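You operate a simulated robot arm through the tools that you are given. There is no shell and no other tool. Be economical: measure what you need, move in short steps, check, and stop when the job is done.

You are at the controls of a simulated robot arm. One attempt, no reset.

Task
Swap the empty tin for the one marked fine and feed it in.
Fine: close the slider first; the empty tin marked heavy goes where a square is free; close the slider again; buttons, knob and lever stay.

Only the result counts: the job must be done as asked and must still hold three seconds after the hand-in. Knocking over, shifting, dropping, spilling or breaking anything else fails it.

Robot
A 6-joint arm with a two-finger parallel gripper, fixed in place. Base frame: the origin is at the foot of the arm, x ahead of it, y to its left, z up; the work surface is at about z = 932. Lengths are in mm, angles in rad, forces in N, time in s.
With the tool pointing down near the work surface it reaches from about 220 to 620 mm from the base axis. Its first joint turns from -1.152 to 1.152 rad. Payload 2.7 kg.
The TCP is the grasp point between the finger pads, 23 mm short of the fingertips. In the tool frame z runs along the fingers and y along their closing line. Largest opening 94 mm; finger width 38, thickness 10; the body of the gripper, 54 by 96 mm, starts 39 mm behind the TCP.
Orientation is told as [roll, pitch, yaw] about the base's x, y, z axes, in that order, counted from this pose: with the fingers straight down and closing along the base's y, the tool's x points along the base's -x, its y along +y and its z along -z.

Tools
- The arm moves only by the tool nudge_tool. Its argument "plan" is a list of rows, each an object (a shift or turn left out is 0, a gripper value left out holds the last) with "offset": the shift along the base's x, y, z in m, a list of three; "rot": the turn, a rotation vector about the base's x, y, z in rad, a list of three. In form: [{"offset": [tx, ty, tz], "rot": [wx, wy, wz]}, ...]. A call has 1 to 10 rows; each row is the pose to reach, as a shift and turn from the pose commanded when the call began. "grip" is the opening, from 0 (shut) to 1 (fully open), set as the call begins (left out, the last holds). Rows are played at 5 a second. More than 50 mm and 0.15 rad between two rows, or a gripper value outside its range, and nothing of the call is played. Where a pose cannot be reached the arm comes as near as it can. A force on the tool above 90 N (or 10 N above the force at the start of the call, whichever is more), or a blocked arm, ends the call early, and 0.2 s more pass. The fingers move at their own pace (about 45 mm/s each) and stop on an object; they squeeze with about 29 N. The grip force told is the motor's: it shows also when the fingers shut on nothing. Time passes only in rows, and 0.2 s behind the last, so rows that repeat a pose let the fingers close. It gives the time, the measured TCP pose, the force on the tool (base axes), the opening and the grip force at its end, in the units of the frame above (readings bear some noise).
- Cameras (640 x 400 px; columns grow to the right, rows downward): "scene" is fixed at [64, -420.9, 1411.7]; the picture's right is [0.87, -0.49, 0.00], its down [-0.24, -0.43, -0.87] and it looks along [0.43, 0.76, -0.49] (base axes); focal length 326 px, centre (320, 200). "wrist" rides on the gripper at [87, 16, -75] in the tool frame; the picture's right is [-0.18, 0.98, 0.00], its down [-0.58, -0.11, -0.81] and it looks along [-0.79, -0.15, 0.59] (tool axes); focal length 243 px, centre (320, 200). There is no depth. A picture from a camera that has moved, and an enlarged one, comes with that camera's place and axes in the base frame and with its lens.
- capture(camera): a new picture of that camera. The clock stands still meanwhile.
- close_up(camera, box): a new picture of the part [left, top, right, bottom] of that camera's present view, enlarged. The clock stands still meanwhile.
- hand_in(): hands the job in; it is judged then, once.

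Work in short steps. Places have to be worked out from the pictures, the camera data and where the tool is seen: move nearer, look again, correct. Check each grasp and each placing, and mend what went wrong. You have 120 turns and 84 pictures in all, those below and enlarged ones among them. Open the gripper and draw the arm clear of the work before you hand the job in, unless the task says otherwise; then end with one line.

The tools are called after "Request:" as a command line: name --argument value ..., lists and objects as JSON in quotes. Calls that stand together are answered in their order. nudge_tool: Moves the arm, as the interface text tells. Its arguments: {"type":"object","properties":{"plan":{"type":"array","items":{"type":"object","properties":{"offset":{"type":"array","items":{"type":"number"}},"rot":{"type":"array","items":{"type":"number"}}}}},"grip":{"type":"number"}},"required":["plan"]} The other tools are called the same way: capture (camera) takes a picture; close_up (camera, box) takes an enlarged picture of a part of a camera's view; hand_in () hands the job in.

At the start:

```text
clock: 0.0
position: [386.4, -70.8, 1259.6]
ee_rot: [0.001, -0.002, 0.002]
contact_force: [-0.1, -0.1, -1.0]
grip_width: 93.7
gripper_force: 0.1
```

scene: 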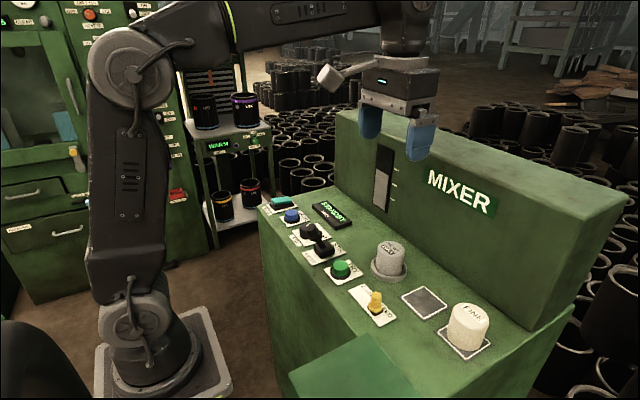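
wrist: 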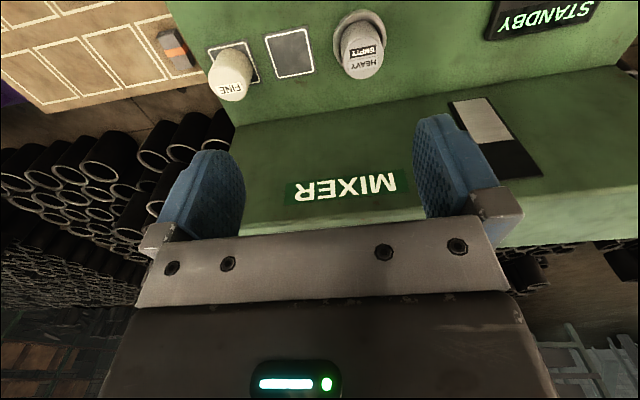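

I start by enlarging the control panel to read the labels and find the slider.

Request:
close_up --camera "scene" --box '[250, 180, 410, 280]'

Request:
close_up --camera "scene" --box '[340, 220, 516, 360]'

Request:
close_up --camera "scene" --box '[330, 110, 490, 230]'

```text
4.00 times, centred on (330, 230) of scene
camera zoom: at [64.0, -420.9, 1411.7], right [0.87, -0.49, 0.0], down [-0.24, -0.43, -0.87], along [0.43, 0.76, -0.49], focal length 1304 px, centre (280, 80)
```

zoom: 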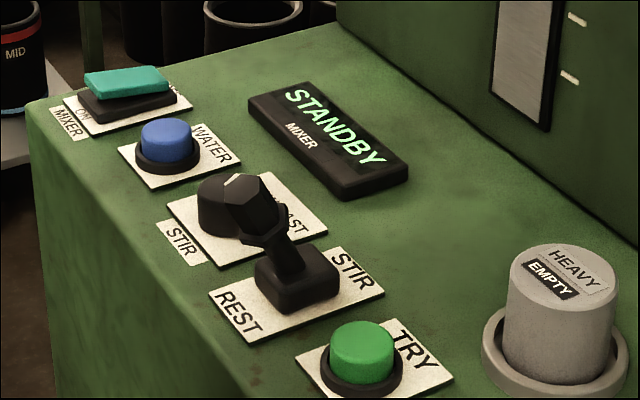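

```text
2.86 times, centred on (428, 290) of scene
camera zoom: at [64.0, -420.9, 1411.7], right [0.87, -0.49, 0.0], down [-0.24, -0.43, -0.87], along [0.43, 0.76, -0.49], focal length 932 px, centre (11, -57)
```

zoom: 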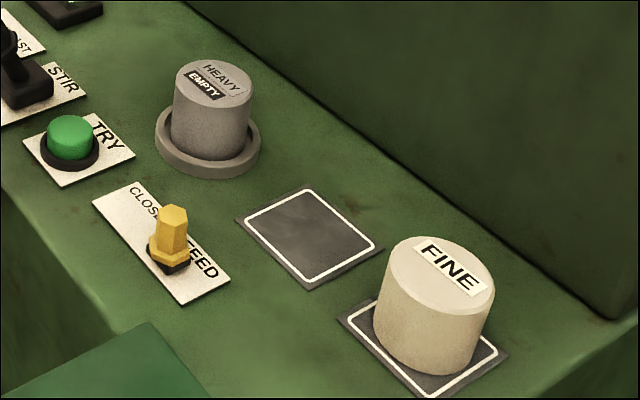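

```text
3.33 times, centred on (410, 170) of scene
camera zoom: at [64.0, -420.9, 1411.7], right [0.87, -0.49, 0.0], down [-0.24, -0.43, -0.87], along [0.43, 0.76, -0.49], focal length 1087 px, centre (20, 300)
```

zoom: 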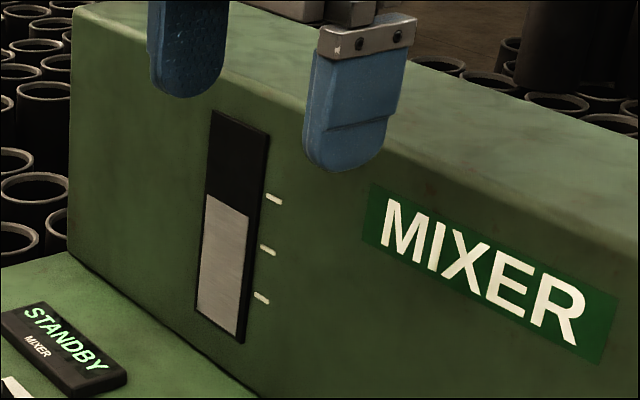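

The slider (yellow knob) sits on the FEED side at about (365,-102), and its track runs along y with CLOSE towards +y. I estimate the heavy tin at (461,-22), the free square at (463,-126) and the fine tin at (459,-222). I lower the tool above the slider and look again.

Request:
nudge_tool --plan '[{"offset": [-0.007, -0.01, -0.045]}, {"offset": [-0.014, -0.02, -0.09]}, {"offset": [-0.02, -0.03, -0.135]}, {"offset": [-0.02, -0.03, -0.17]}, {"offset": [-0.02, -0.03, -0.17]}]' --grip 0.6

Request:
capture --camera "wrist"

Request:
capture --camera "scene"

```text
clock: 1.2
position: [366.5, -99.2, 1089.7]
ee_rot: [0.0, -0.004, 0.001]
contact_force: [0.0, 0.6, 0.2]
grip_width: 56.4
gripper_force: 0.0
```

```text
78 pictures are left
camera wrist: at [279.7, -84.4, 1162.2], right [0.18, 0.98, 0.0], down [0.58, -0.11, 0.81], along [0.79, -0.15, -0.59], focal length 243 px, centre (320, 200)
```

wrist: 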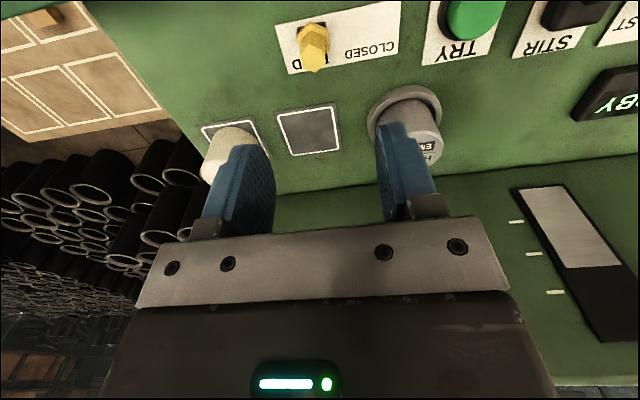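

```text
77 pictures are left
```

scene: 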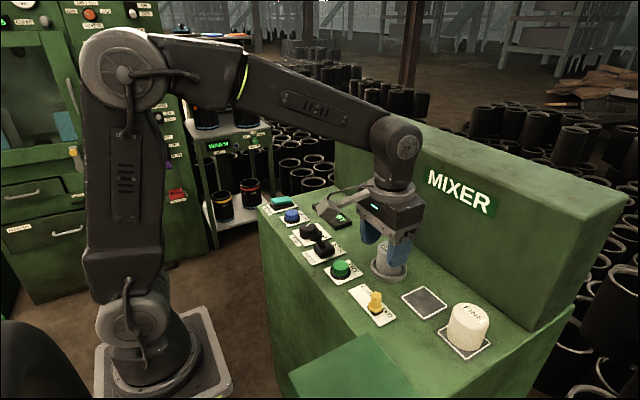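

The two cameras agree to within about 10 mm, so I enlarge both for a more precise fix.

Request:
close_up --camera "wrist" --box '[190, 0, 450, 170]'

Request:
close_up --camera "scene" --box '[340, 200, 440, 340]'

```text
2.35 times, centred on (320, 85) of wrist
camera zoom: at [279.7, -84.4, 1162.2], right [0.18, 0.98, 0.0], down [0.58, -0.11, 0.81], along [0.79, -0.15, -0.59], focal length 571 px, centre (320, 471)
```

zoom: 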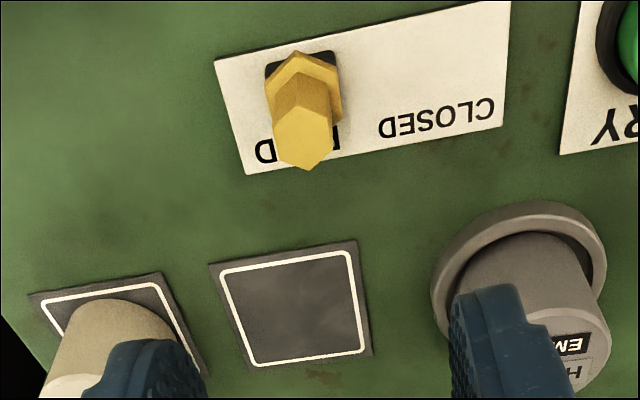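

```text
2.86 times, centred on (390, 270) of scene
camera zoom: at [64.0, -420.9, 1411.7], right [0.87, -0.49, 0.0], down [-0.24, -0.43, -0.87], along [0.43, 0.76, -0.49], focal length 932 px, centre (120, 0)
```

zoom: 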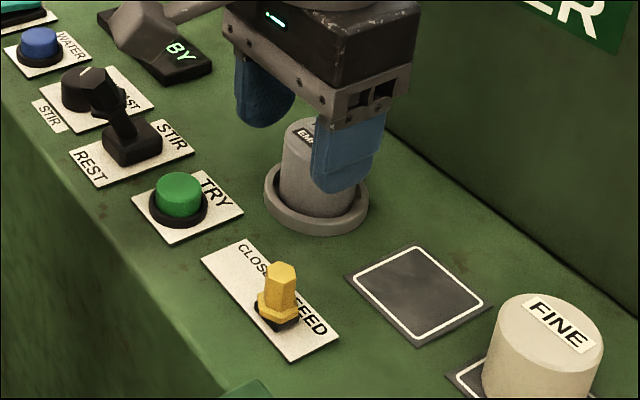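

Combining both views puts the panel at z≈940, the knob at about (354.5,-103) with its top near z≈990, and the free square at about (454,-128). I lower the tool to z≈1020 around the knob and check.

Request:
nudge_tool --plan '[{"offset": [-0.012, -0.004, -0.03]}, {"offset": [-0.012, -0.004, -0.07]}, {"offset": [-0.012, -0.004, -0.07]}]'

Request:
close_up --camera "scene" --box '[330, 220, 440, 340]'

Request:
capture --camera "wrist"

```text
clock: 2.0
position: [354.8, -104.3, 1019.7]
ee_rot: [0.001, -0.004, 0.002]
contact_force: [-0.5, 0.2, 0.1]
grip_width: 56.2
gripper_force: 0.1
```

```text
3.33 times, centred on (385, 280) of scene
camera zoom: at [64.0, -420.9, 1411.7], right [0.87, -0.49, 0.0], down [-0.24, -0.43, -0.87], along [0.43, 0.76, -0.49], focal length 1087 px, centre (103, -67)
```

zoom: 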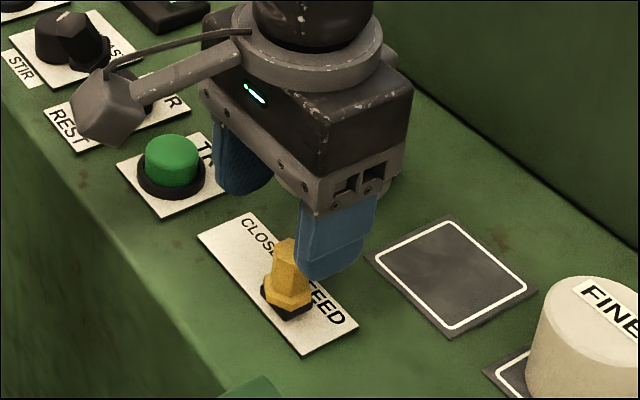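

```text
73 pictures are left
camera wrist: at [267.0, -87.1, 1092.1], right [0.18, 0.98, 0.0], down [0.58, -0.11, 0.81], along [0.79, -0.15, -0.59], focal length 243 px, centre (320, 200)
```

wrist: 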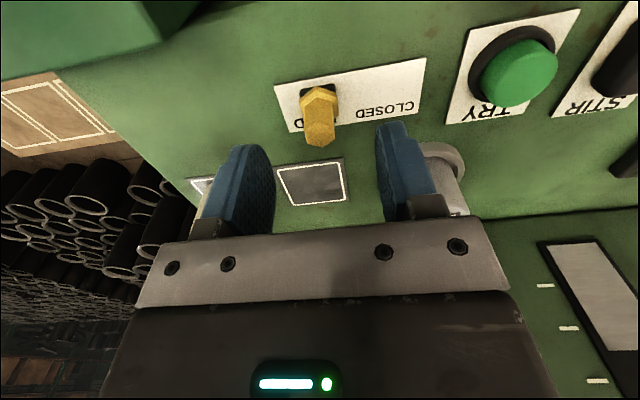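

The knob lies midway between the fingers and within about 3 mm in x. I lower to z≈984 and close on the post.

Request:
nudge_tool --plan '[{"offset": [-0.002, 0.001, -0.018]}, {"offset": [-0.002, 0.001, -0.036]}, {"offset": [-0.002, 0.001, -0.036]}]'

Request:
nudge_tool --plan '[{"offset": [0, 0, 0]}, {"offset": [0, 0, 0]}, {"offset": [0, 0, 0]}, {"offset": [0, 0, 0]}]' --grip 0.0

Request:
close_up --camera "scene" --box '[330, 220, 440, 340]'

```text
clock: 2.8
position: [351.6, -102.3, 983.6]
ee_rot: [0.0, 0.0, 0.0]
contact_force: [0.7, 0.0, 0.2]
grip_width: 56.6
gripper_force: 0.0
```

```text
clock: 3.8
position: [352.8, -103.7, 984.0]
ee_rot: [0.0, 0.0, 0.003]
contact_force: [0.8, 0.2, -1.7]
grip_width: 19.4
gripper_force: 45.4
```

```text
3.33 times, centred on (385, 280) of scene
camera zoom: at [64.0, -421.0, 1411.7], right [0.87, -0.49, 0.0], down [-0.24, -0.43, -0.87], along [0.43, 0.76, -0.49], focal length 1087 px, centre (103, -67)
```

zoom: 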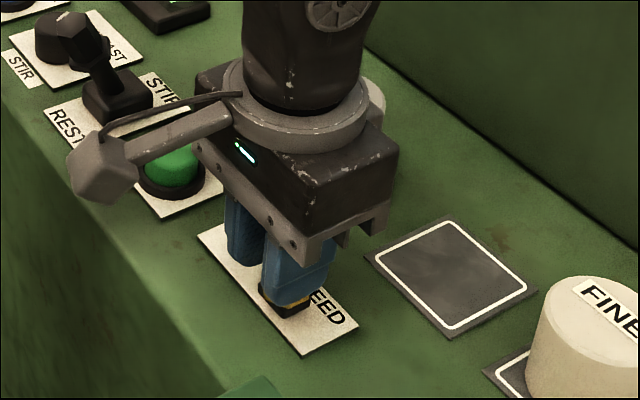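

The knob is held (19 mm). I slide it towards CLOSE (+y) in small steps.

Request:
nudge_tool --plan '[{"offset": [0, 0.008, 0]}, {"offset": [0, 0.016, 0]}, {"offset": [0, 0.024, 0]}, {"offset": [0, 0.032, 0]}, {"offset": [0, 0.032, 0]}]'

Request:
close_up --camera "scene" --box '[330, 220, 440, 340]'

```text
clock: 5.0
position: [351.2, -70.3, 984.1]
ee_rot: [0.0, -0.001, 0.003]
contact_force: [-5.8, 0.1, 3.4]
grip_width: 19.1
gripper_force: 45.1
```

```text
3.33 times, centred on (385, 280) of scene
camera zoom: at [63.8, -420.9, 1411.7], right [0.87, -0.49, 0.0], down [-0.24, -0.43, -0.87], along [0.43, 0.76, -0.49], focal length 1087 px, centre (103, -67)
```

zoom: 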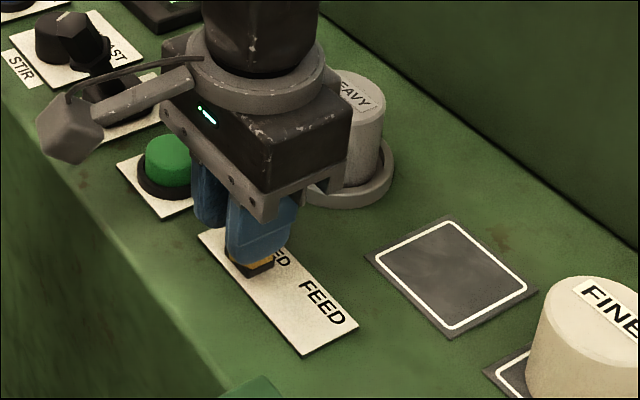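

It slides freely. I continue in smaller steps until the end stop pushes back.

Request:
nudge_tool --plan '[{"offset": [0, 0.004, 0]}, {"offset": [0, 0.008, 0]}, {"offset": [0, 0.012, 0]}, {"offset": [0, 0.012, 0]}]'

Request:
capture --camera "wrist"

Request:
close_up --camera "scene" --box '[330, 220, 440, 340]'

```text
clock: 6.0
position: [352.1, -63.9, 984.6]
ee_rot: [-0.009, -0.004, -0.002]
contact_force: [-3.1, -54.3, 0.4]
grip_width: 19.5
gripper_force: 45.2
```

```text
70 pictures are left
camera wrist: at [264.8, -47.1, 1057.0], right [0.19, 0.98, -0.01], down [0.58, -0.1, 0.81], along [0.79, -0.15, -0.59], focal length 243 px, centre (320, 200)
```

wrist: 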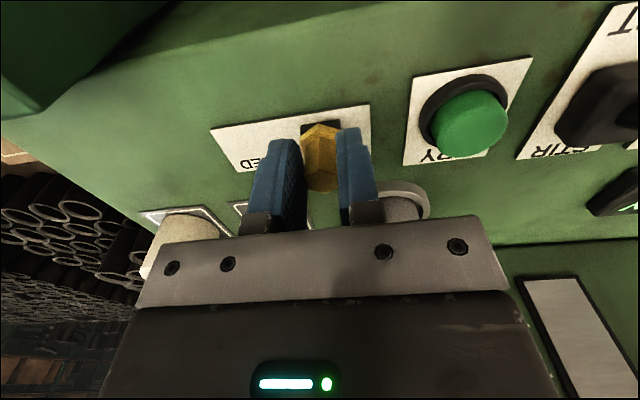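

```text
3.33 times, centred on (385, 280) of scene
camera zoom: at [63.9, -422.5, 1411.2], right [0.87, -0.49, 0.0], down [-0.24, -0.43, -0.87], along [0.43, 0.76, -0.49], focal length 1087 px, centre (103, -67)
```

zoom: 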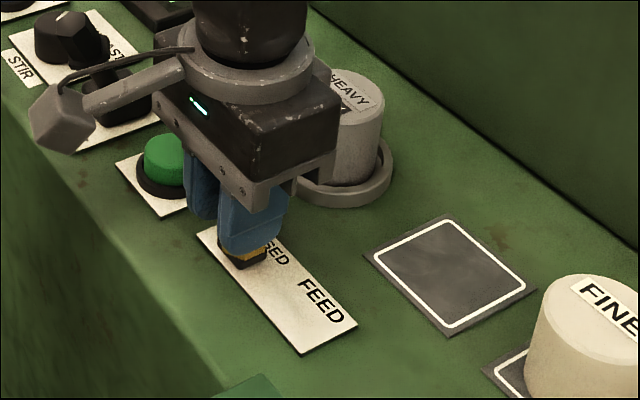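

The end stop is reached at y≈-64 (54 N), so the slider is CLOSED. I relax the push, open, and then lift.

Request:
nudge_tool --plan '[{"offset": [0, -0.006, 0]}, {"offset": [0, -0.006, 0]}]'

Request:
nudge_tool --plan '[{"offset": [0, 0, 0]}, {"offset": [0, 0, 0]}, {"offset": [0, 0, 0.04]}, {"offset": [0, 0, 0.08]}, {"offset": [0.015, 0.01, 0.12]}, {"offset": [0.015, 0.01, 0.12]}]' --grip 0.5

Request:
capture --camera "wrist"

Request:
capture --camera "scene"

```text
clock: 6.6
position: [352.5, -64.9, 984.3]
ee_rot: [-0.001, -0.004, 0.003]
contact_force: [-5.3, -9.5, 6.4]
grip_width: 19.1
gripper_force: 44.2
```

```text
clock: 8.0
position: [366.0, -54.1, 1104.8]
ee_rot: [0.0, -0.003, 0.001]
contact_force: [-0.1, -0.6, 0.7]
grip_width: 47.0
gripper_force: 0.0
```

```text
68 pictures are left
camera wrist: at [279.7, -38.1, 1177.7], right [0.18, 0.98, 0.0], down [0.58, -0.11, 0.81], along [0.79, -0.15, -0.59], focal length 243 px, centre (320, 200)
```

wrist: 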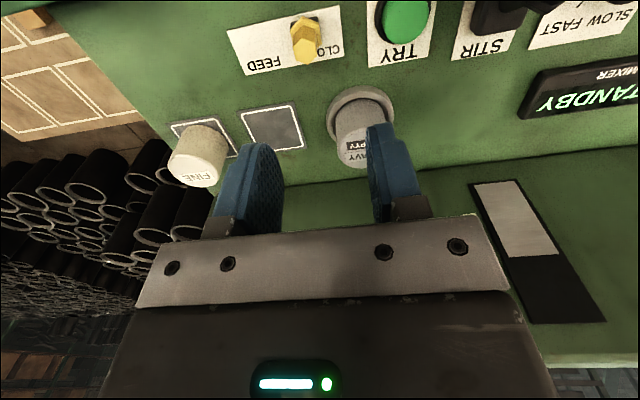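

```text
67 pictures are left
```

scene: 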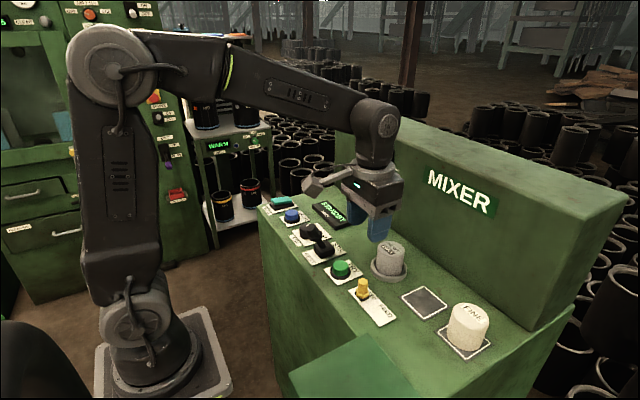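

Slider closed. Next I fix the heavy tin, the free square and the fine tin precisely from this view.

Request:
close_up --camera "wrist" --box '[140, 60, 440, 210]'

Request:
close_up --camera "scene" --box '[350, 220, 510, 370]'

```text
2.13 times, centred on (290, 135) of wrist
camera zoom: at [279.7, -38.1, 1177.7], right [0.18, 0.98, 0.0], down [0.58, -0.11, 0.81], along [0.79, -0.15, -0.59], focal length 518 px, centre (384, 339)
```

zoom: 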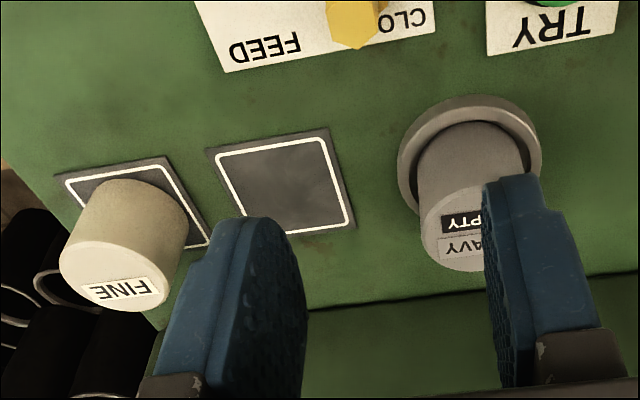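

```text
2.67 times, centred on (430, 295) of scene
camera zoom: at [64.0, -420.9, 1411.7], right [0.87, -0.49, 0.0], down [-0.24, -0.43, -0.87], along [0.43, 0.76, -0.49], focal length 870 px, centre (27, -53)
```

zoom: 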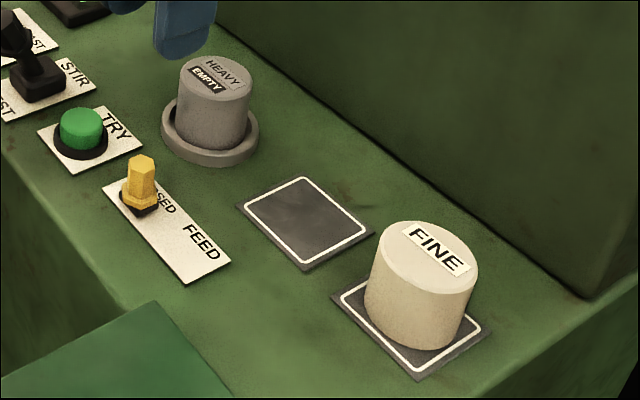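

I place the heavy tin at about (454,-24) with its top near z≈991–1000. I open fully and move above it to refine before descending.

Request:
nudge_tool --plan '[{"offset": [0.04, 0.01, 0]}, {"offset": [0.088, 0.03, 0]}, {"offset": [0.088, 0.03, -0.025]}, {"offset": [0.088, 0.03, -0.045]}, {"offset": [0.088, 0.03, -0.045]}]' --grip 1.0

Request:
capture --camera "wrist"

Request:
close_up --camera "scene" --box '[320, 180, 460, 300]'

```text
refused: row 2 steps farther than a row can; nothing moved
```

```text
64 pictures are left
camera wrist: at [279.7, -38.1, 1177.7], right [0.18, 0.98, 0.0], down [0.58, -0.11, 0.81], along [0.79, -0.15, -0.59], focal length 243 px, centre (320, 200)
```

wrist: 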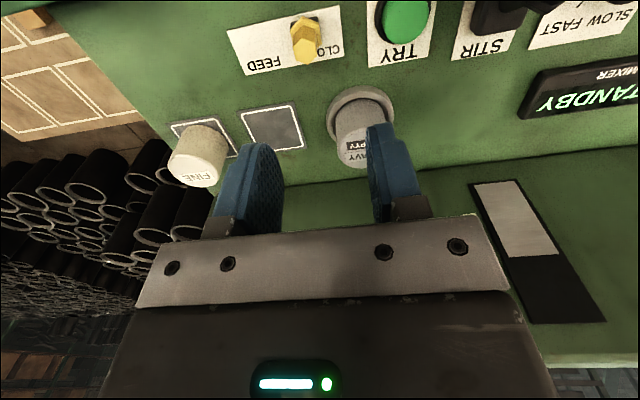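

```text
3.33 times, centred on (390, 240) of scene
camera zoom: at [64.0, -420.9, 1411.7], right [0.87, -0.49, 0.0], down [-0.24, -0.43, -0.87], along [0.43, 0.76, -0.49], focal length 1087 px, centre (87, 67)
```

zoom: 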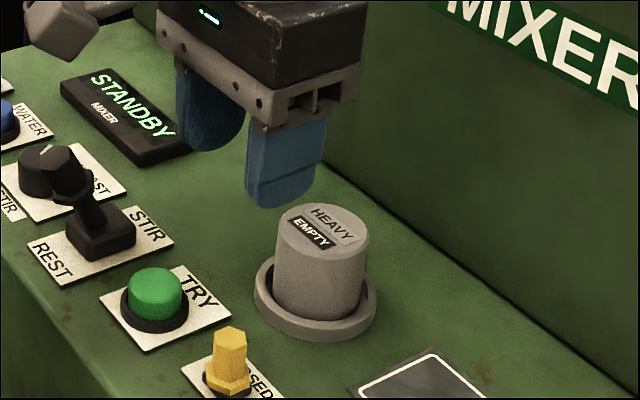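

The second step was just over 50 mm, so nothing moved. I repeat the move with smaller steps.

Request:
nudge_tool --plan '[{"offset": [0.03, 0.01, 0]}, {"offset": [0.06, 0.02, 0]}, {"offset": [0.088, 0.03, 0]}, {"offset": [0.088, 0.03, -0.025]}, {"offset": [0.088, 0.03, -0.045]}, {"offset": [0.088, 0.03, -0.045]}]' --grip 1.0

Request:
capture --camera "wrist"

Request:
close_up --camera "scene" --box '[320, 180, 460, 300]'

```text
clock: 9.4
position: [456.4, -25.0, 1059.9]
ee_rot: [0.0, -0.003, 0.001]
contact_force: [-0.2, 0.3, 0.0]
grip_width: 94.1
gripper_force: 0.1
```

```text
62 pictures are left
camera wrist: at [368.4, -8.7, 1132.0], right [0.18, 0.98, 0.0], down [0.58, -0.11, 0.81], along [0.79, -0.15, -0.59], focal length 243 px, centre (320, 200)
```

wrist: 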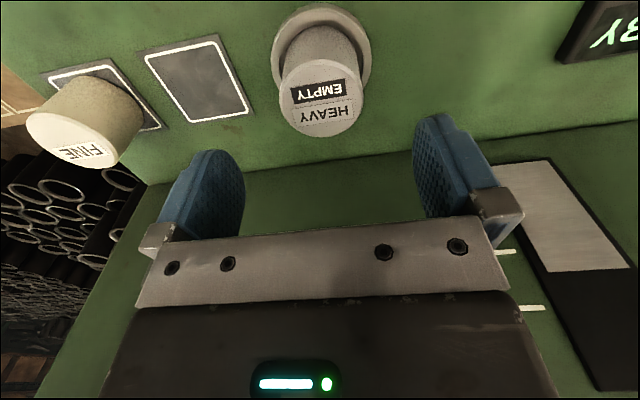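

```text
3.33 times, centred on (390, 240) of scene
camera zoom: at [64.0, -420.9, 1411.7], right [0.87, -0.49, 0.0], down [-0.24, -0.43, -0.87], along [0.43, 0.76, -0.49], focal length 1087 px, centre (87, 67)
```

zoom: 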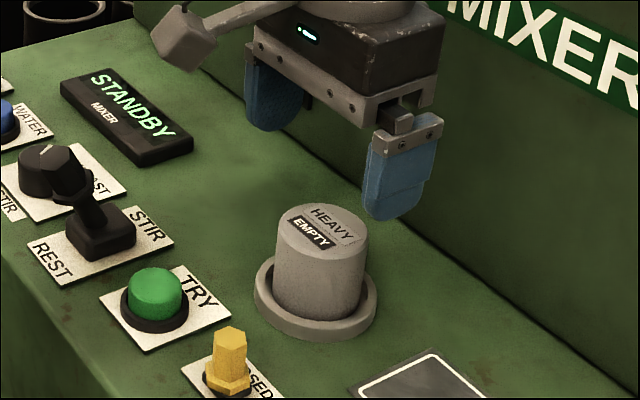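

The tin top projects to about (450,-23), so I shift x by -6 mm and y by +1.5 mm. I go down to z≈980 with the tips above the ring rim, then close.

Request:
nudge_tool --plan '[{"offset": [-0.006, 0.0015, -0.03]}, {"offset": [-0.006, 0.0015, -0.06]}, {"offset": [-0.006, 0.0015, -0.08]}, {"offset": [-0.006, 0.0015, -0.08]}]'

Request:
capture --camera "wrist"

Request:
close_up --camera "scene" --box '[320, 180, 460, 300]'

```text
clock: 10.4
position: [449.0, -23.2, 978.5]
ee_rot: [0.0, -0.004, 0.003]
contact_force: [-0.7, -0.1, -0.1]
grip_width: 94.3
gripper_force: 0.1
```

```text
60 pictures are left
camera wrist: at [361.6, -6.8, 1051.3], right [0.18, 0.98, 0.0], down [0.58, -0.11, 0.81], along [0.79, -0.15, -0.59], focal length 243 px, centre (320, 200)
```

wrist: 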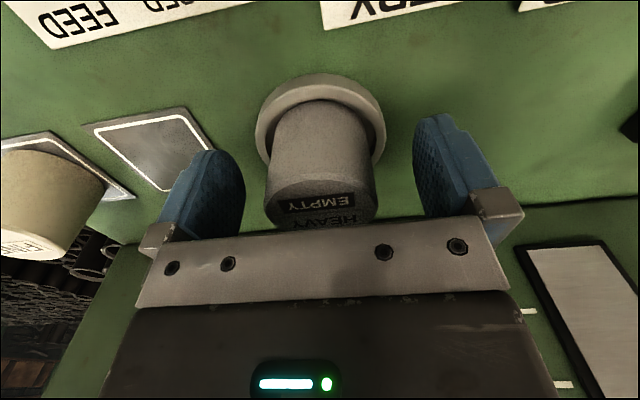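

```text
3.33 times, centred on (390, 240) of scene
camera zoom: at [64.0, -420.9, 1411.7], right [0.87, -0.49, 0.0], down [-0.24, -0.43, -0.87], along [0.43, 0.76, -0.49], focal length 1087 px, centre (87, 67)
```

zoom: 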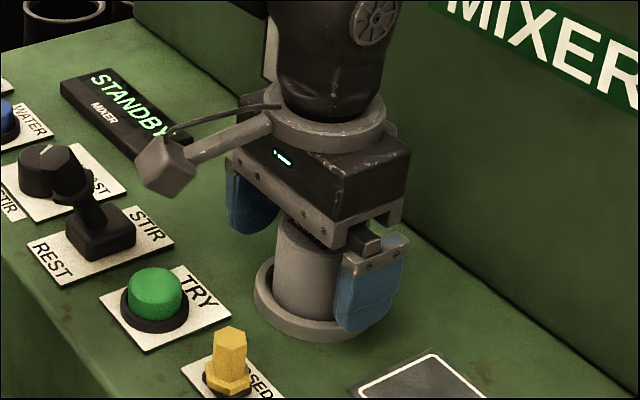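

The fingers straddle the tin centrally. I close on it.

Request:
nudge_tool --plan '[{"offset": [0, 0, 0]}, {"offset": [0, 0, 0]}, {"offset": [0, 0, 0]}, {"offset": [0, 0, 0]}]' --grip 0.0

Request:
nudge_tool --plan '[{"offset": [0, 0, 0.01]}, {"offset": [0, 0, 0.025]}, {"offset": [0, 0, 0.05]}, {"offset": [0, 0, 0.08]}, {"offset": [0, 0, 0.08]}]'

Request:
capture --camera "wrist"

Request:
close_up --camera "scene" --box '[320, 180, 520, 350]'

```text
clock: 11.4
position: [448.5, -23.4, 978.4]
ee_rot: [0.001, -0.002, 0.002]
contact_force: [-0.7, 0.6, 1.0]
grip_width: 55.3
gripper_force: 28.7
```

```text
clock: 12.6
position: [449.4, -23.6, 1059.1]
ee_rot: [0.001, -0.001, 0.002]
contact_force: [-0.4, 0.8, 0.0]
grip_width: 0.0
gripper_force: 28.2
```

```text
58 pictures are left
camera wrist: at [362.7, -6.9, 1132.1], right [0.18, 0.98, 0.0], down [0.58, -0.11, 0.81], along [0.79, -0.15, -0.59], focal length 243 px, centre (320, 200)
```

wrist: 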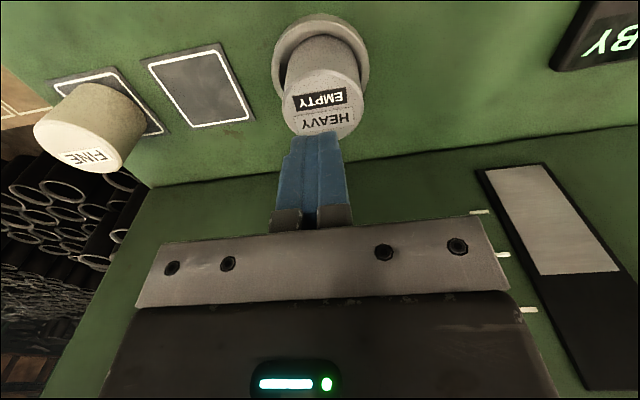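

```text
2.35 times, centred on (420, 265) of scene
camera zoom: at [64.0, -420.9, 1411.7], right [0.87, -0.49, 0.0], down [-0.24, -0.43, -0.87], along [0.43, 0.76, -0.49], focal length 767 px, centre (85, 47)
```

zoom: 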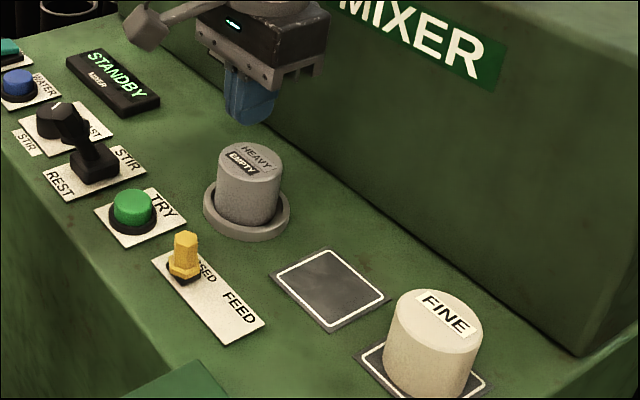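

The gripper closed fully on nothing, so the tin slipped out on the lift. It is still in the ring and seems only slightly moved there. I open, descend again with x a little lower, close, and lift very slowly while watching the readings.

Request:
nudge_tool --plan '[{"offset": [-0.002, 0.002, 0]}, {"offset": [-0.002, 0.002, 0]}, {"offset": [-0.002, 0.002, 0]}, {"offset": [-0.002, 0.002, 0]}, {"offset": [-0.002, 0.002, -0.03]}, {"offset": [-0.002, 0.002, -0.06]}, {"offset": [-0.002, 0.002, -0.083]}, {"offset": [-0.002, 0.002, -0.083]}]' --grip 1.0

Request:
close_up --camera "wrist" --box '[200, 50, 460, 240]'

```text
clock: 14.4
position: [447.0, -21.5, 976.1]
ee_rot: [-0.001, -0.004, 0.002]
contact_force: [-0.7, 0.6, 0.5]
grip_width: 93.8
gripper_force: 0.1
```

```text
2.11 times, centred on (330, 145) of wrist
camera zoom: at [360.1, -4.8, 1048.8], right [0.18, 0.98, 0.0], down [0.58, -0.11, 0.81], along [0.79, -0.15, -0.59], focal length 511 px, centre (299, 316)
```

zoom: 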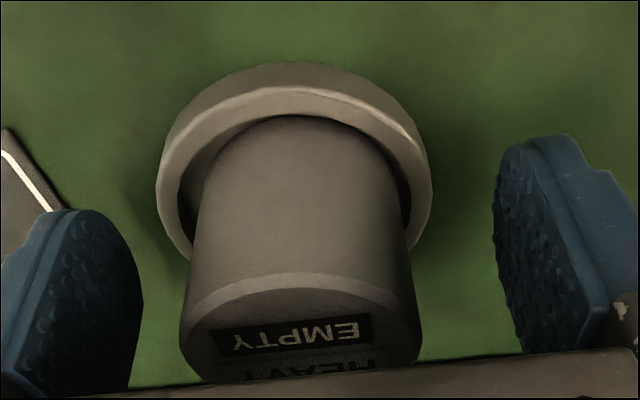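

The tin now leans to the -x side of the ring, its centre about 5 mm behind the TCP. I recentre, close with a longer wait, and lift in tiny steps.

Request:
nudge_tool --plan '[{"offset": [-0.005, 0, 0]}, {"offset": [-0.005, 0, 0]}]'

Request:
nudge_tool --plan '[{"offset": [0, 0, 0]}, {"offset": [0, 0, 0]}, {"offset": [0, 0, 0]}, {"offset": [0, 0, 0]}, {"offset": [0, 0, 0]}, {"offset": [0, 0, 0]}, {"offset": [0, 0, 0]}]' --grip 0.0

Request:
close_up --camera "wrist" --box '[200, 50, 460, 240]'

Request:
nudge_tool --plan '[{"offset": [0, 0, 0.001]}, {"offset": [0, 0, 0.002]}, {"offset": [0, 0, 0.003]}, {"offset": [0, 0, 0.004]}]'

Request:
close_up --camera "wrist" --box '[200, 50, 460, 240]'

```text
clock: 15.0
position: [442.8, -20.7, 976.0]
ee_rot: [0.0, -0.001, 0.002]
contact_force: [-0.7, -0.9, -1.5]
grip_width: 94.1
gripper_force: 0.1
```

```text
clock: 16.6
position: [443.1, -20.8, 976.8]
ee_rot: [-0.001, -0.003, 0.002]
contact_force: [-0.1, -0.7, 1.7]
grip_width: 55.5
gripper_force: 29.1
```

```text
2.11 times, centred on (330, 145) of wrist
camera zoom: at [355.1, -4.8, 1049.3], right [0.18, 0.98, 0.0], down [0.58, -0.11, 0.81], along [0.79, -0.15, -0.59], focal length 511 px, centre (299, 316)
```

zoom: 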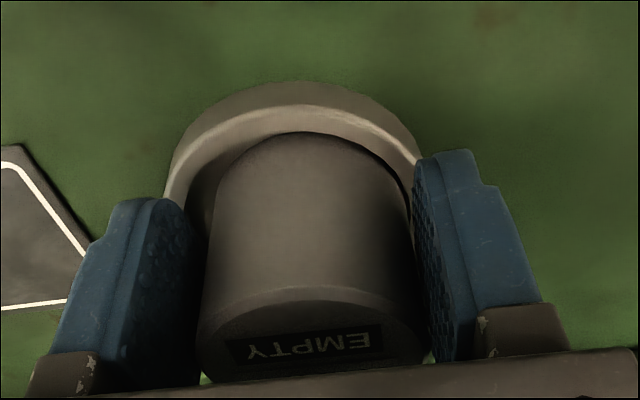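

```text
clock: 17.6
position: [442.1, -20.9, 980.1]
ee_rot: [0.001, -0.002, 0.003]
contact_force: [0.0, -0.2, -2.6]
grip_width: 55.4
gripper_force: 28.8
```

```text
2.11 times, centred on (330, 145) of wrist
camera zoom: at [355.0, -5.3, 1053.3], right [0.18, 0.98, 0.0], down [0.58, -0.11, 0.81], along [0.79, -0.15, -0.59], focal length 511 px, centre (299, 316)
```

zoom: 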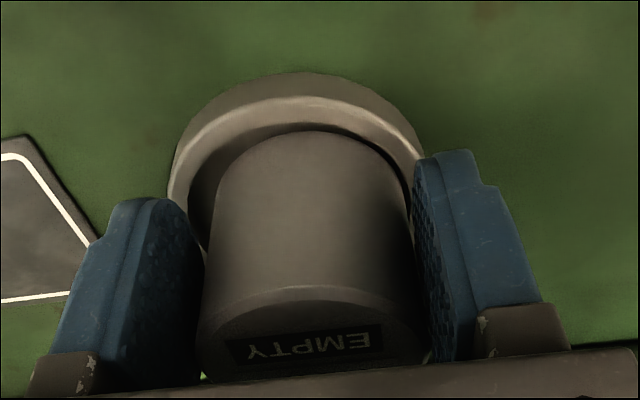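

The tin is rising with the fingers this time. I continue the lift gently.

Request:
nudge_tool --plan '[{"offset": [0, 0, 0.002]}, {"offset": [0, 0, 0.004]}, {"offset": [0, 0, 0.006]}, {"offset": [0, 0, 0.009]}, {"offset": [0, 0, 0.012]}, {"offset": [0, 0, 0.016]}, {"offset": [0, 0, 0.02]}, {"offset": [0, 0, 0.025]}, {"offset": [0, 0, 0.03]}]'

Request:
close_up --camera "scene" --box '[320, 180, 460, 300]'

```text
clock: 19.6
position: [442.5, -20.7, 1010.5]
ee_rot: [0.0, -0.003, 0.002]
contact_force: [-0.3, 0.9, -2.2]
grip_width: 55.7
gripper_force: 28.9
```

```text
3.33 times, centred on (390, 240) of scene
camera zoom: at [64.0, -420.9, 1411.7], right [0.87, -0.49, 0.0], down [-0.24, -0.43, -0.87], along [0.43, 0.76, -0.49], focal length 1087 px, centre (87, 67)
```

zoom: 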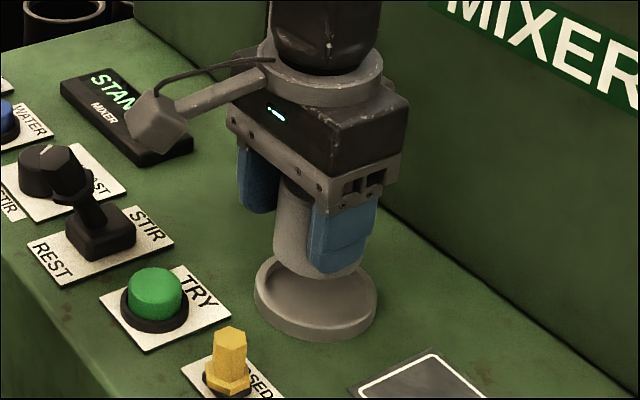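

The heavy tin is held well. I carry it level to above the free square and look.

Request:
nudge_tool --plan '[{"offset": [0.001, -0.01, 0.005]}, {"offset": [0.002, -0.03, 0.005]}, {"offset": [0.004, -0.05, 0.005]}, {"offset": [0.006, -0.07, 0.005]}, {"offset": [0.008, -0.09, 0.005]}, {"offset": [0.009, -0.103, 0.005]}, {"offset": [0.009, -0.107, 0.005]}, {"offset": [0.009, -0.107, 0.005]}]'

Request:
capture --camera "wrist"

Request:
close_up --camera "scene" --box '[360, 210, 500, 360]'

```text
clock: 21.4
position: [450.7, -129.7, 1014.6]
ee_rot: [0.0, -0.003, 0.003]
contact_force: [0.2, -0.2, -1.4]
grip_width: 55.3
gripper_force: 28.8
```

```text
52 pictures are left
camera wrist: at [363.5, -112.8, 1087.7], right [0.18, 0.98, 0.0], down [0.58, -0.11, 0.81], along [0.79, -0.15, -0.59], focal length 243 px, centre (320, 200)
```

wrist: 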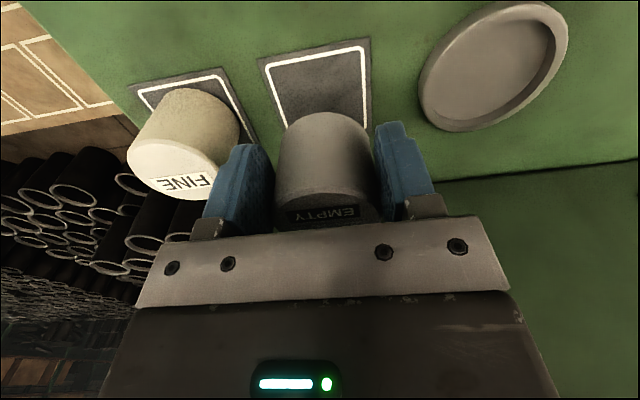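

```text
2.67 times, centred on (430, 285) of scene
camera zoom: at [64.0, -420.9, 1411.7], right [0.87, -0.49, 0.0], down [-0.24, -0.43, -0.87], along [0.43, 0.76, -0.49], focal length 870 px, centre (27, -27)
```

zoom: 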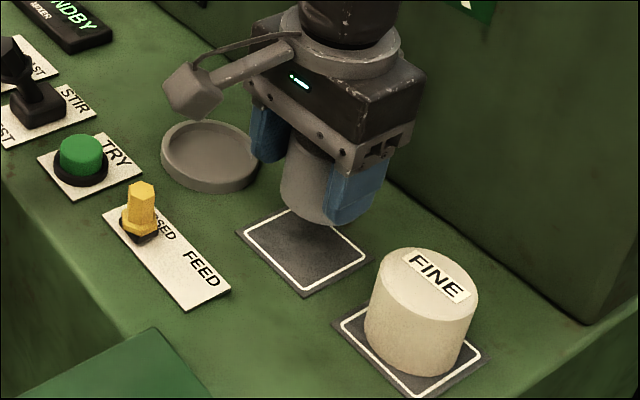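

Both views show y is good, but the tin axis sits about 8 mm ahead of the TCP in x (tin≈459, square centre≈454.5). I shift by -4.5 mm in x and +1.5 mm in y, and lower to just above the square.

Request:
nudge_tool --plan '[{"offset": [-0.003, 0.001, -0.008]}, {"offset": [-0.0045, 0.0015, -0.017]}, {"offset": [-0.0045, 0.0015, -0.025]}, {"offset": [-0.0045, 0.0015, -0.03]}, {"offset": [-0.0045, 0.0015, -0.03]}]'

Request:
capture --camera "wrist"

Request:
close_up --camera "scene" --box '[380, 220, 500, 340]'

```text
clock: 22.6
position: [447.1, -127.6, 985.4]
ee_rot: [0.002, -0.001, 0.001]
contact_force: [-0.3, 0.3, -2.3]
grip_width: 55.2
gripper_force: 28.4
```

```text
50 pictures are left
camera wrist: at [359.3, -110.9, 1057.6], right [0.18, 0.98, 0.0], down [0.58, -0.11, 0.81], along [0.79, -0.15, -0.59], focal length 243 px, centre (320, 200)
```

wrist: 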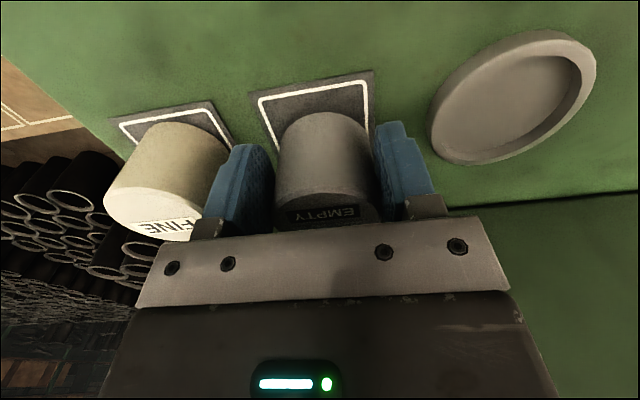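

```text
3.33 times, centred on (440, 280) of scene
camera zoom: at [64.0, -420.9, 1411.7], right [0.87, -0.49, 0.0], down [-0.24, -0.43, -0.87], along [0.43, 0.76, -0.49], focal length 1087 px, centre (-80, -67)
```

zoom: 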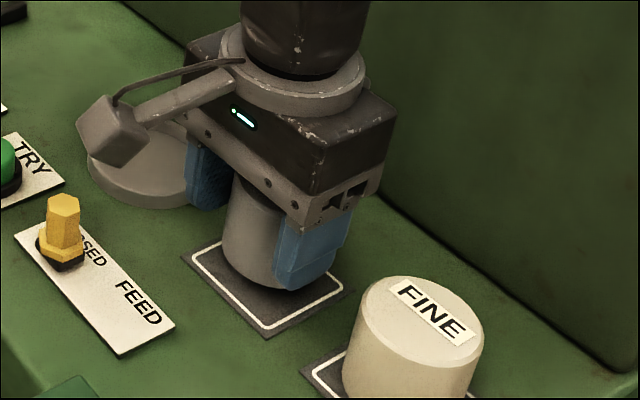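

The base is within about 3 mm of the square's centre and roughly 10 mm up. I shift x by -2 mm and lower, checking force.

Request:
nudge_tool --plan '[{"offset": [-0.002, 0, -0.003]}, {"offset": [-0.002, 0, -0.005]}, {"offset": [-0.002, 0, -0.007]}, {"offset": [-0.002, 0, -0.007]}]'

Request:
close_up --camera "scene" --box '[380, 220, 500, 340]'

```text
clock: 23.6
position: [444.3, -126.9, 976.7]
ee_rot: [-0.001, -0.002, 0.002]
contact_force: [0.5, -0.4, -1.5]
grip_width: 55.3
gripper_force: 29.0
```

```text
3.33 times, centred on (440, 280) of scene
camera zoom: at [64.0, -420.9, 1411.7], right [0.87, -0.49, 0.0], down [-0.24, -0.43, -0.87], along [0.43, 0.76, -0.49], focal length 1087 px, centre (-80, -67)
```

zoom: 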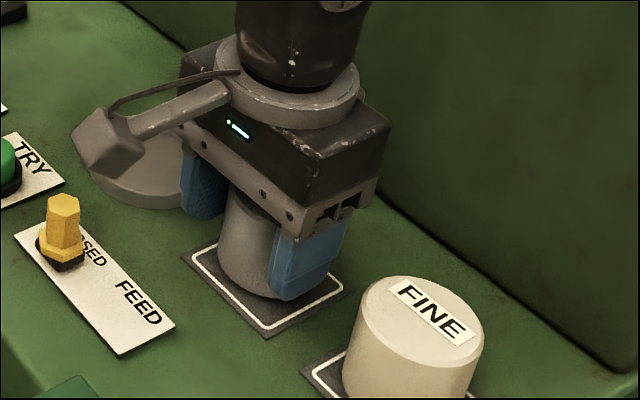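

Not in contact yet. I lower 1 mm at a time.

Request:
nudge_tool --plan '[{"offset": [0, 0, -0.001]}, {"offset": [0, 0, -0.002]}, {"offset": [0, 0, -0.002]}]'

Request:
nudge_tool --plan '[{"offset": [0, 0, -0.001]}, {"offset": [0, 0, -0.002]}, {"offset": [0, 0, -0.002]}]'

Request:
close_up --camera "scene" --box '[400, 240, 480, 320]'

```text
clock: 24.4
position: [445.3, -126.1, 975.5]
ee_rot: [0.001, -0.003, 0.001]
contact_force: [0.2, -0.4, -1.1]
grip_width: 55.3
gripper_force: 28.8
```

```text
clock: 25.2
position: [443.6, -127.4, 975.1]
ee_rot: [0.0, -0.004, 0.001]
contact_force: [-1.1, 0.4, 3.4]
grip_width: 55.3
gripper_force: 29.3
```

```text
5.00 times, centred on (440, 280) of scene
camera zoom: at [63.9, -420.9, 1411.7], right [0.87, -0.49, 0.0], down [-0.24, -0.43, -0.87], along [0.43, 0.76, -0.49], focal length 1631 px, centre (-280, -200)
```

zoom: 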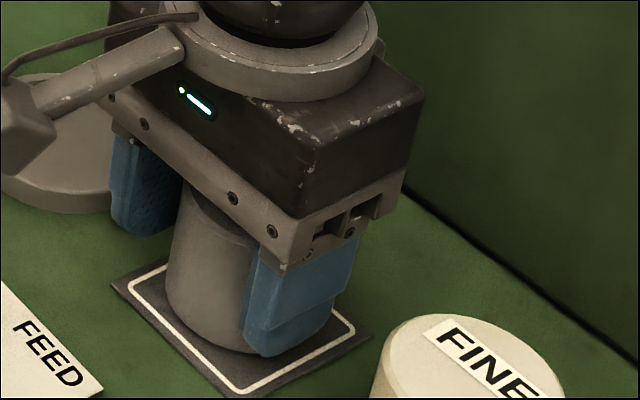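

The force has flipped to +3.4 N, so the tin rests on the square. I open to about 70 mm, staying clear of the fine tin, and lift away.

Request:
nudge_tool --plan '[{"offset": [0, 0, 0]}, {"offset": [0, 0, 0]}, {"offset": [0, 0, 0]}, {"offset": [0, 0, 0.02]}, {"offset": [0, 0, 0.05]}, {"offset": [0, 0, 0.09]}, {"offset": [0, 0, 0.09]}]' --grip 0.75

Request:
capture --camera "wrist"

Request:
close_up --camera "scene" --box '[360, 220, 500, 360]'

```text
clock: 26.8
position: [444.1, -128.0, 1065.0]
ee_rot: [0.0, -0.001, 0.002]
contact_force: [0.3, 0.6, 0.4]
grip_width: 70.3
gripper_force: 0.1
```

```text
46 pictures are left
camera wrist: at [357.3, -111.6, 1137.9], right [0.18, 0.98, 0.0], down [0.58, -0.11, 0.81], along [0.79, -0.15, -0.59], focal length 243 px, centre (320, 200)
```

wrist: 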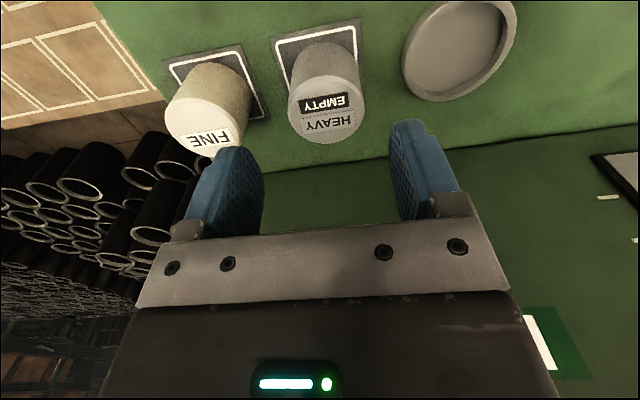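

```text
2.86 times, centred on (430, 290) of scene
camera zoom: at [64.0, -420.9, 1411.7], right [0.87, -0.49, 0.0], down [-0.24, -0.43, -0.87], along [0.43, 0.76, -0.49], focal length 932 px, centre (6, -57)
```

zoom: 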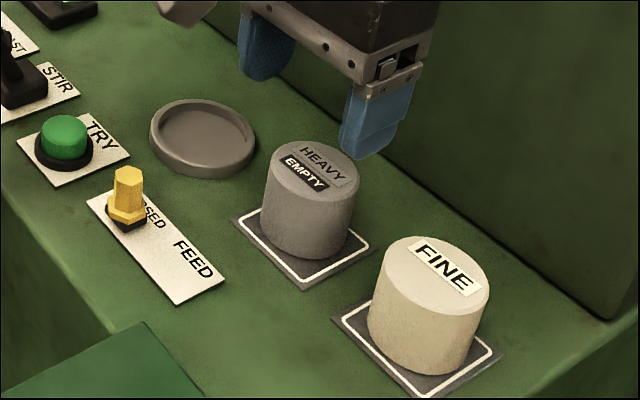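

The heavy tin stands upright inside the free square. I estimate the fine tin at about (456,-220), roughly 63 mm wide. I move above it with the gripper at about 87 mm and refine.

Request:
nudge_tool --plan '[{"offset": [0.003, -0.03, 0]}, {"offset": [0.006, -0.06, 0]}, {"offset": [0.012, -0.092, 0]}, {"offset": [0.012, -0.092, -0.01]}, {"offset": [0.012, -0.092, -0.01]}]' --grip 0.92

Request:
capture --camera "wrist"

Request:
close_up --camera "scene" --box '[380, 220, 520, 360]'

```text
clock: 28.0
position: [456.4, -221.0, 1054.6]
ee_rot: [0.001, -0.004, 0.002]
contact_force: [-0.7, -0.4, -0.3]
grip_width: 86.5
gripper_force: 0.0
```

```text
44 pictures are left
camera wrist: at [369.4, -203.1, 1126.8], right [0.18, 0.98, 0.0], down [0.58, -0.11, 0.81], along [0.79, -0.15, -0.59], focal length 243 px, centre (320, 200)
```

wrist: 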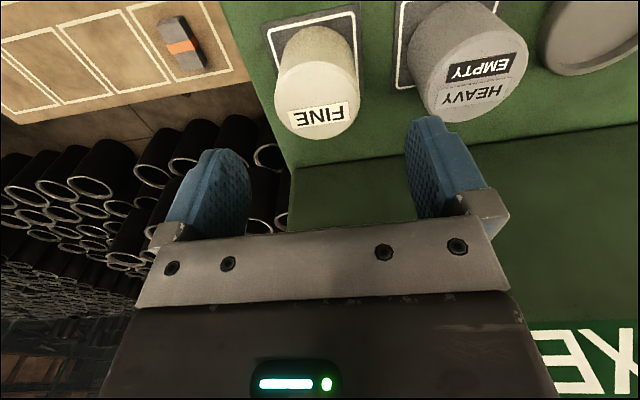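

```text
2.86 times, centred on (450, 290) of scene
camera zoom: at [64.0, -420.9, 1411.7], right [0.87, -0.49, 0.0], down [-0.24, -0.43, -0.87], along [0.43, 0.76, -0.49], focal length 932 px, centre (-51, -57)
```

zoom: 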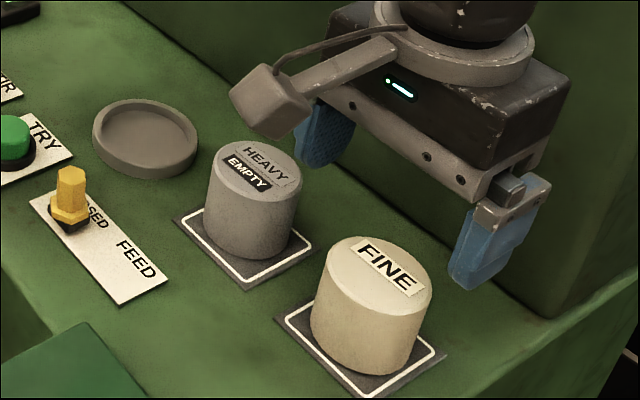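

The fingers straddle the fine tin well. I shift y by -1 mm, descend to z≈977 and check before closing.

Request:
nudge_tool --plan '[{"offset": [0, -0.001, -0.03]}, {"offset": [0, -0.001, -0.06]}, {"offset": [0, -0.001, -0.078]}, {"offset": [0, -0.001, -0.078]}]'

Request:
capture --camera "wrist"

Request:
close_up --camera "scene" --box '[380, 220, 520, 360]'

```text
clock: 29.0
position: [457.1, -220.7, 976.1]
ee_rot: [0.0, -0.003, 0.001]
contact_force: [0.8, 0.1, 0.8]
grip_width: 86.7
gripper_force: 0.1
```

```text
42 pictures are left
camera wrist: at [369.6, -204.2, 1049.2], right [0.18, 0.98, 0.0], down [0.58, -0.11, 0.81], along [0.79, -0.15, -0.59], focal length 243 px, centre (320, 200)
```

wrist: 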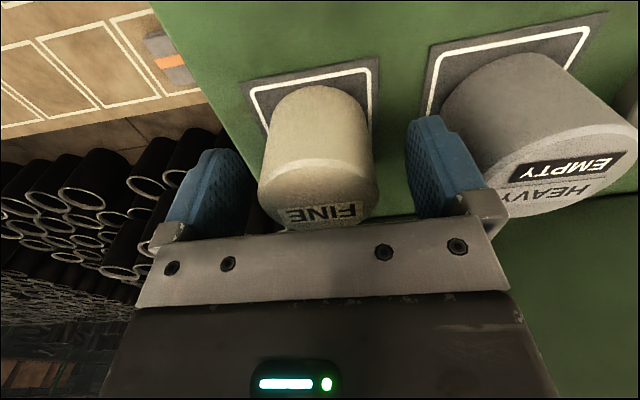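

```text
2.86 times, centred on (450, 290) of scene
camera zoom: at [64.0, -420.9, 1411.7], right [0.87, -0.49, 0.0], down [-0.24, -0.43, -0.87], along [0.43, 0.76, -0.49], focal length 932 px, centre (-51, -57)
```

zoom: 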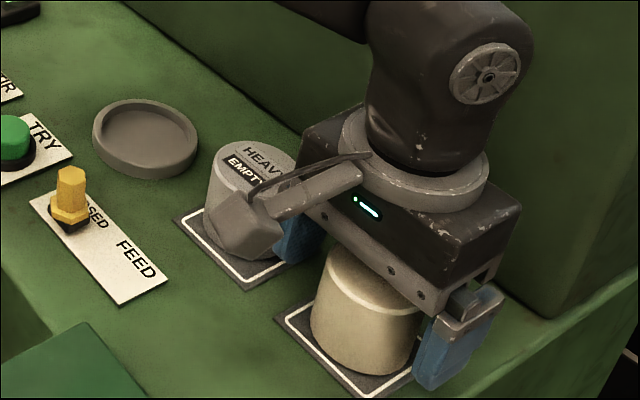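

In this view the tin sits further towards the camera relative to the pads than it did in the good heavy grasp (near base row 87 versus 112). I shift x by -13 mm to reproduce that grasp, then close.

Request:
nudge_tool --plan '[{"offset": [-0.007, -0.001, 0]}, {"offset": [-0.013, -0.001, 0]}, {"offset": [-0.013, -0.001, 0]}]'

Request:
nudge_tool --plan '[{"offset": [0, 0, 0]}, {"offset": [0, 0, 0]}, {"offset": [0, 0, 0]}, {"offset": [0, 0, 0]}, {"offset": [0, 0, 0]}, {"offset": [0, 0, 0]}]' --grip 0.0

Request:
capture --camera "wrist"

Request:
close_up --camera "scene" --box '[380, 220, 520, 360]'

```text
clock: 29.8
position: [444.3, -221.2, 976.1]
ee_rot: [0.002, -0.005, 0.002]
contact_force: [-0.4, -0.2, 1.2]
grip_width: 86.4
gripper_force: 0.2
```

```text
clock: 31.2
position: [444.2, -222.3, 976.8]
ee_rot: [-0.001, -0.003, 0.002]
contact_force: [-0.6, 0.5, 1.3]
grip_width: 55.4
gripper_force: 28.7
```

```text
40 pictures are left
camera wrist: at [356.8, -204.8, 1049.3], right [0.18, 0.98, 0.0], down [0.58, -0.11, 0.81], along [0.79, -0.15, -0.59], focal length 243 px, centre (320, 200)
```

wrist: 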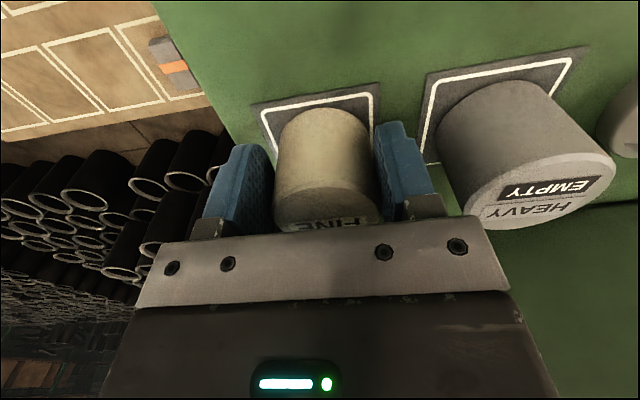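

```text
2.86 times, centred on (450, 290) of scene
camera zoom: at [64.0, -420.9, 1411.7], right [0.87, -0.49, 0.0], down [-0.24, -0.43, -0.87], along [0.43, 0.76, -0.49], focal length 932 px, centre (-51, -57)
```

zoom: 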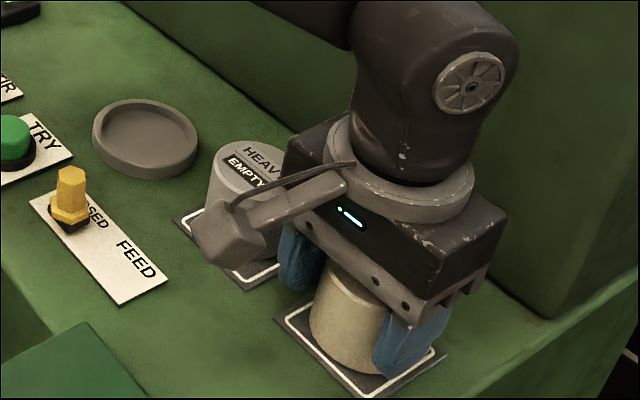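

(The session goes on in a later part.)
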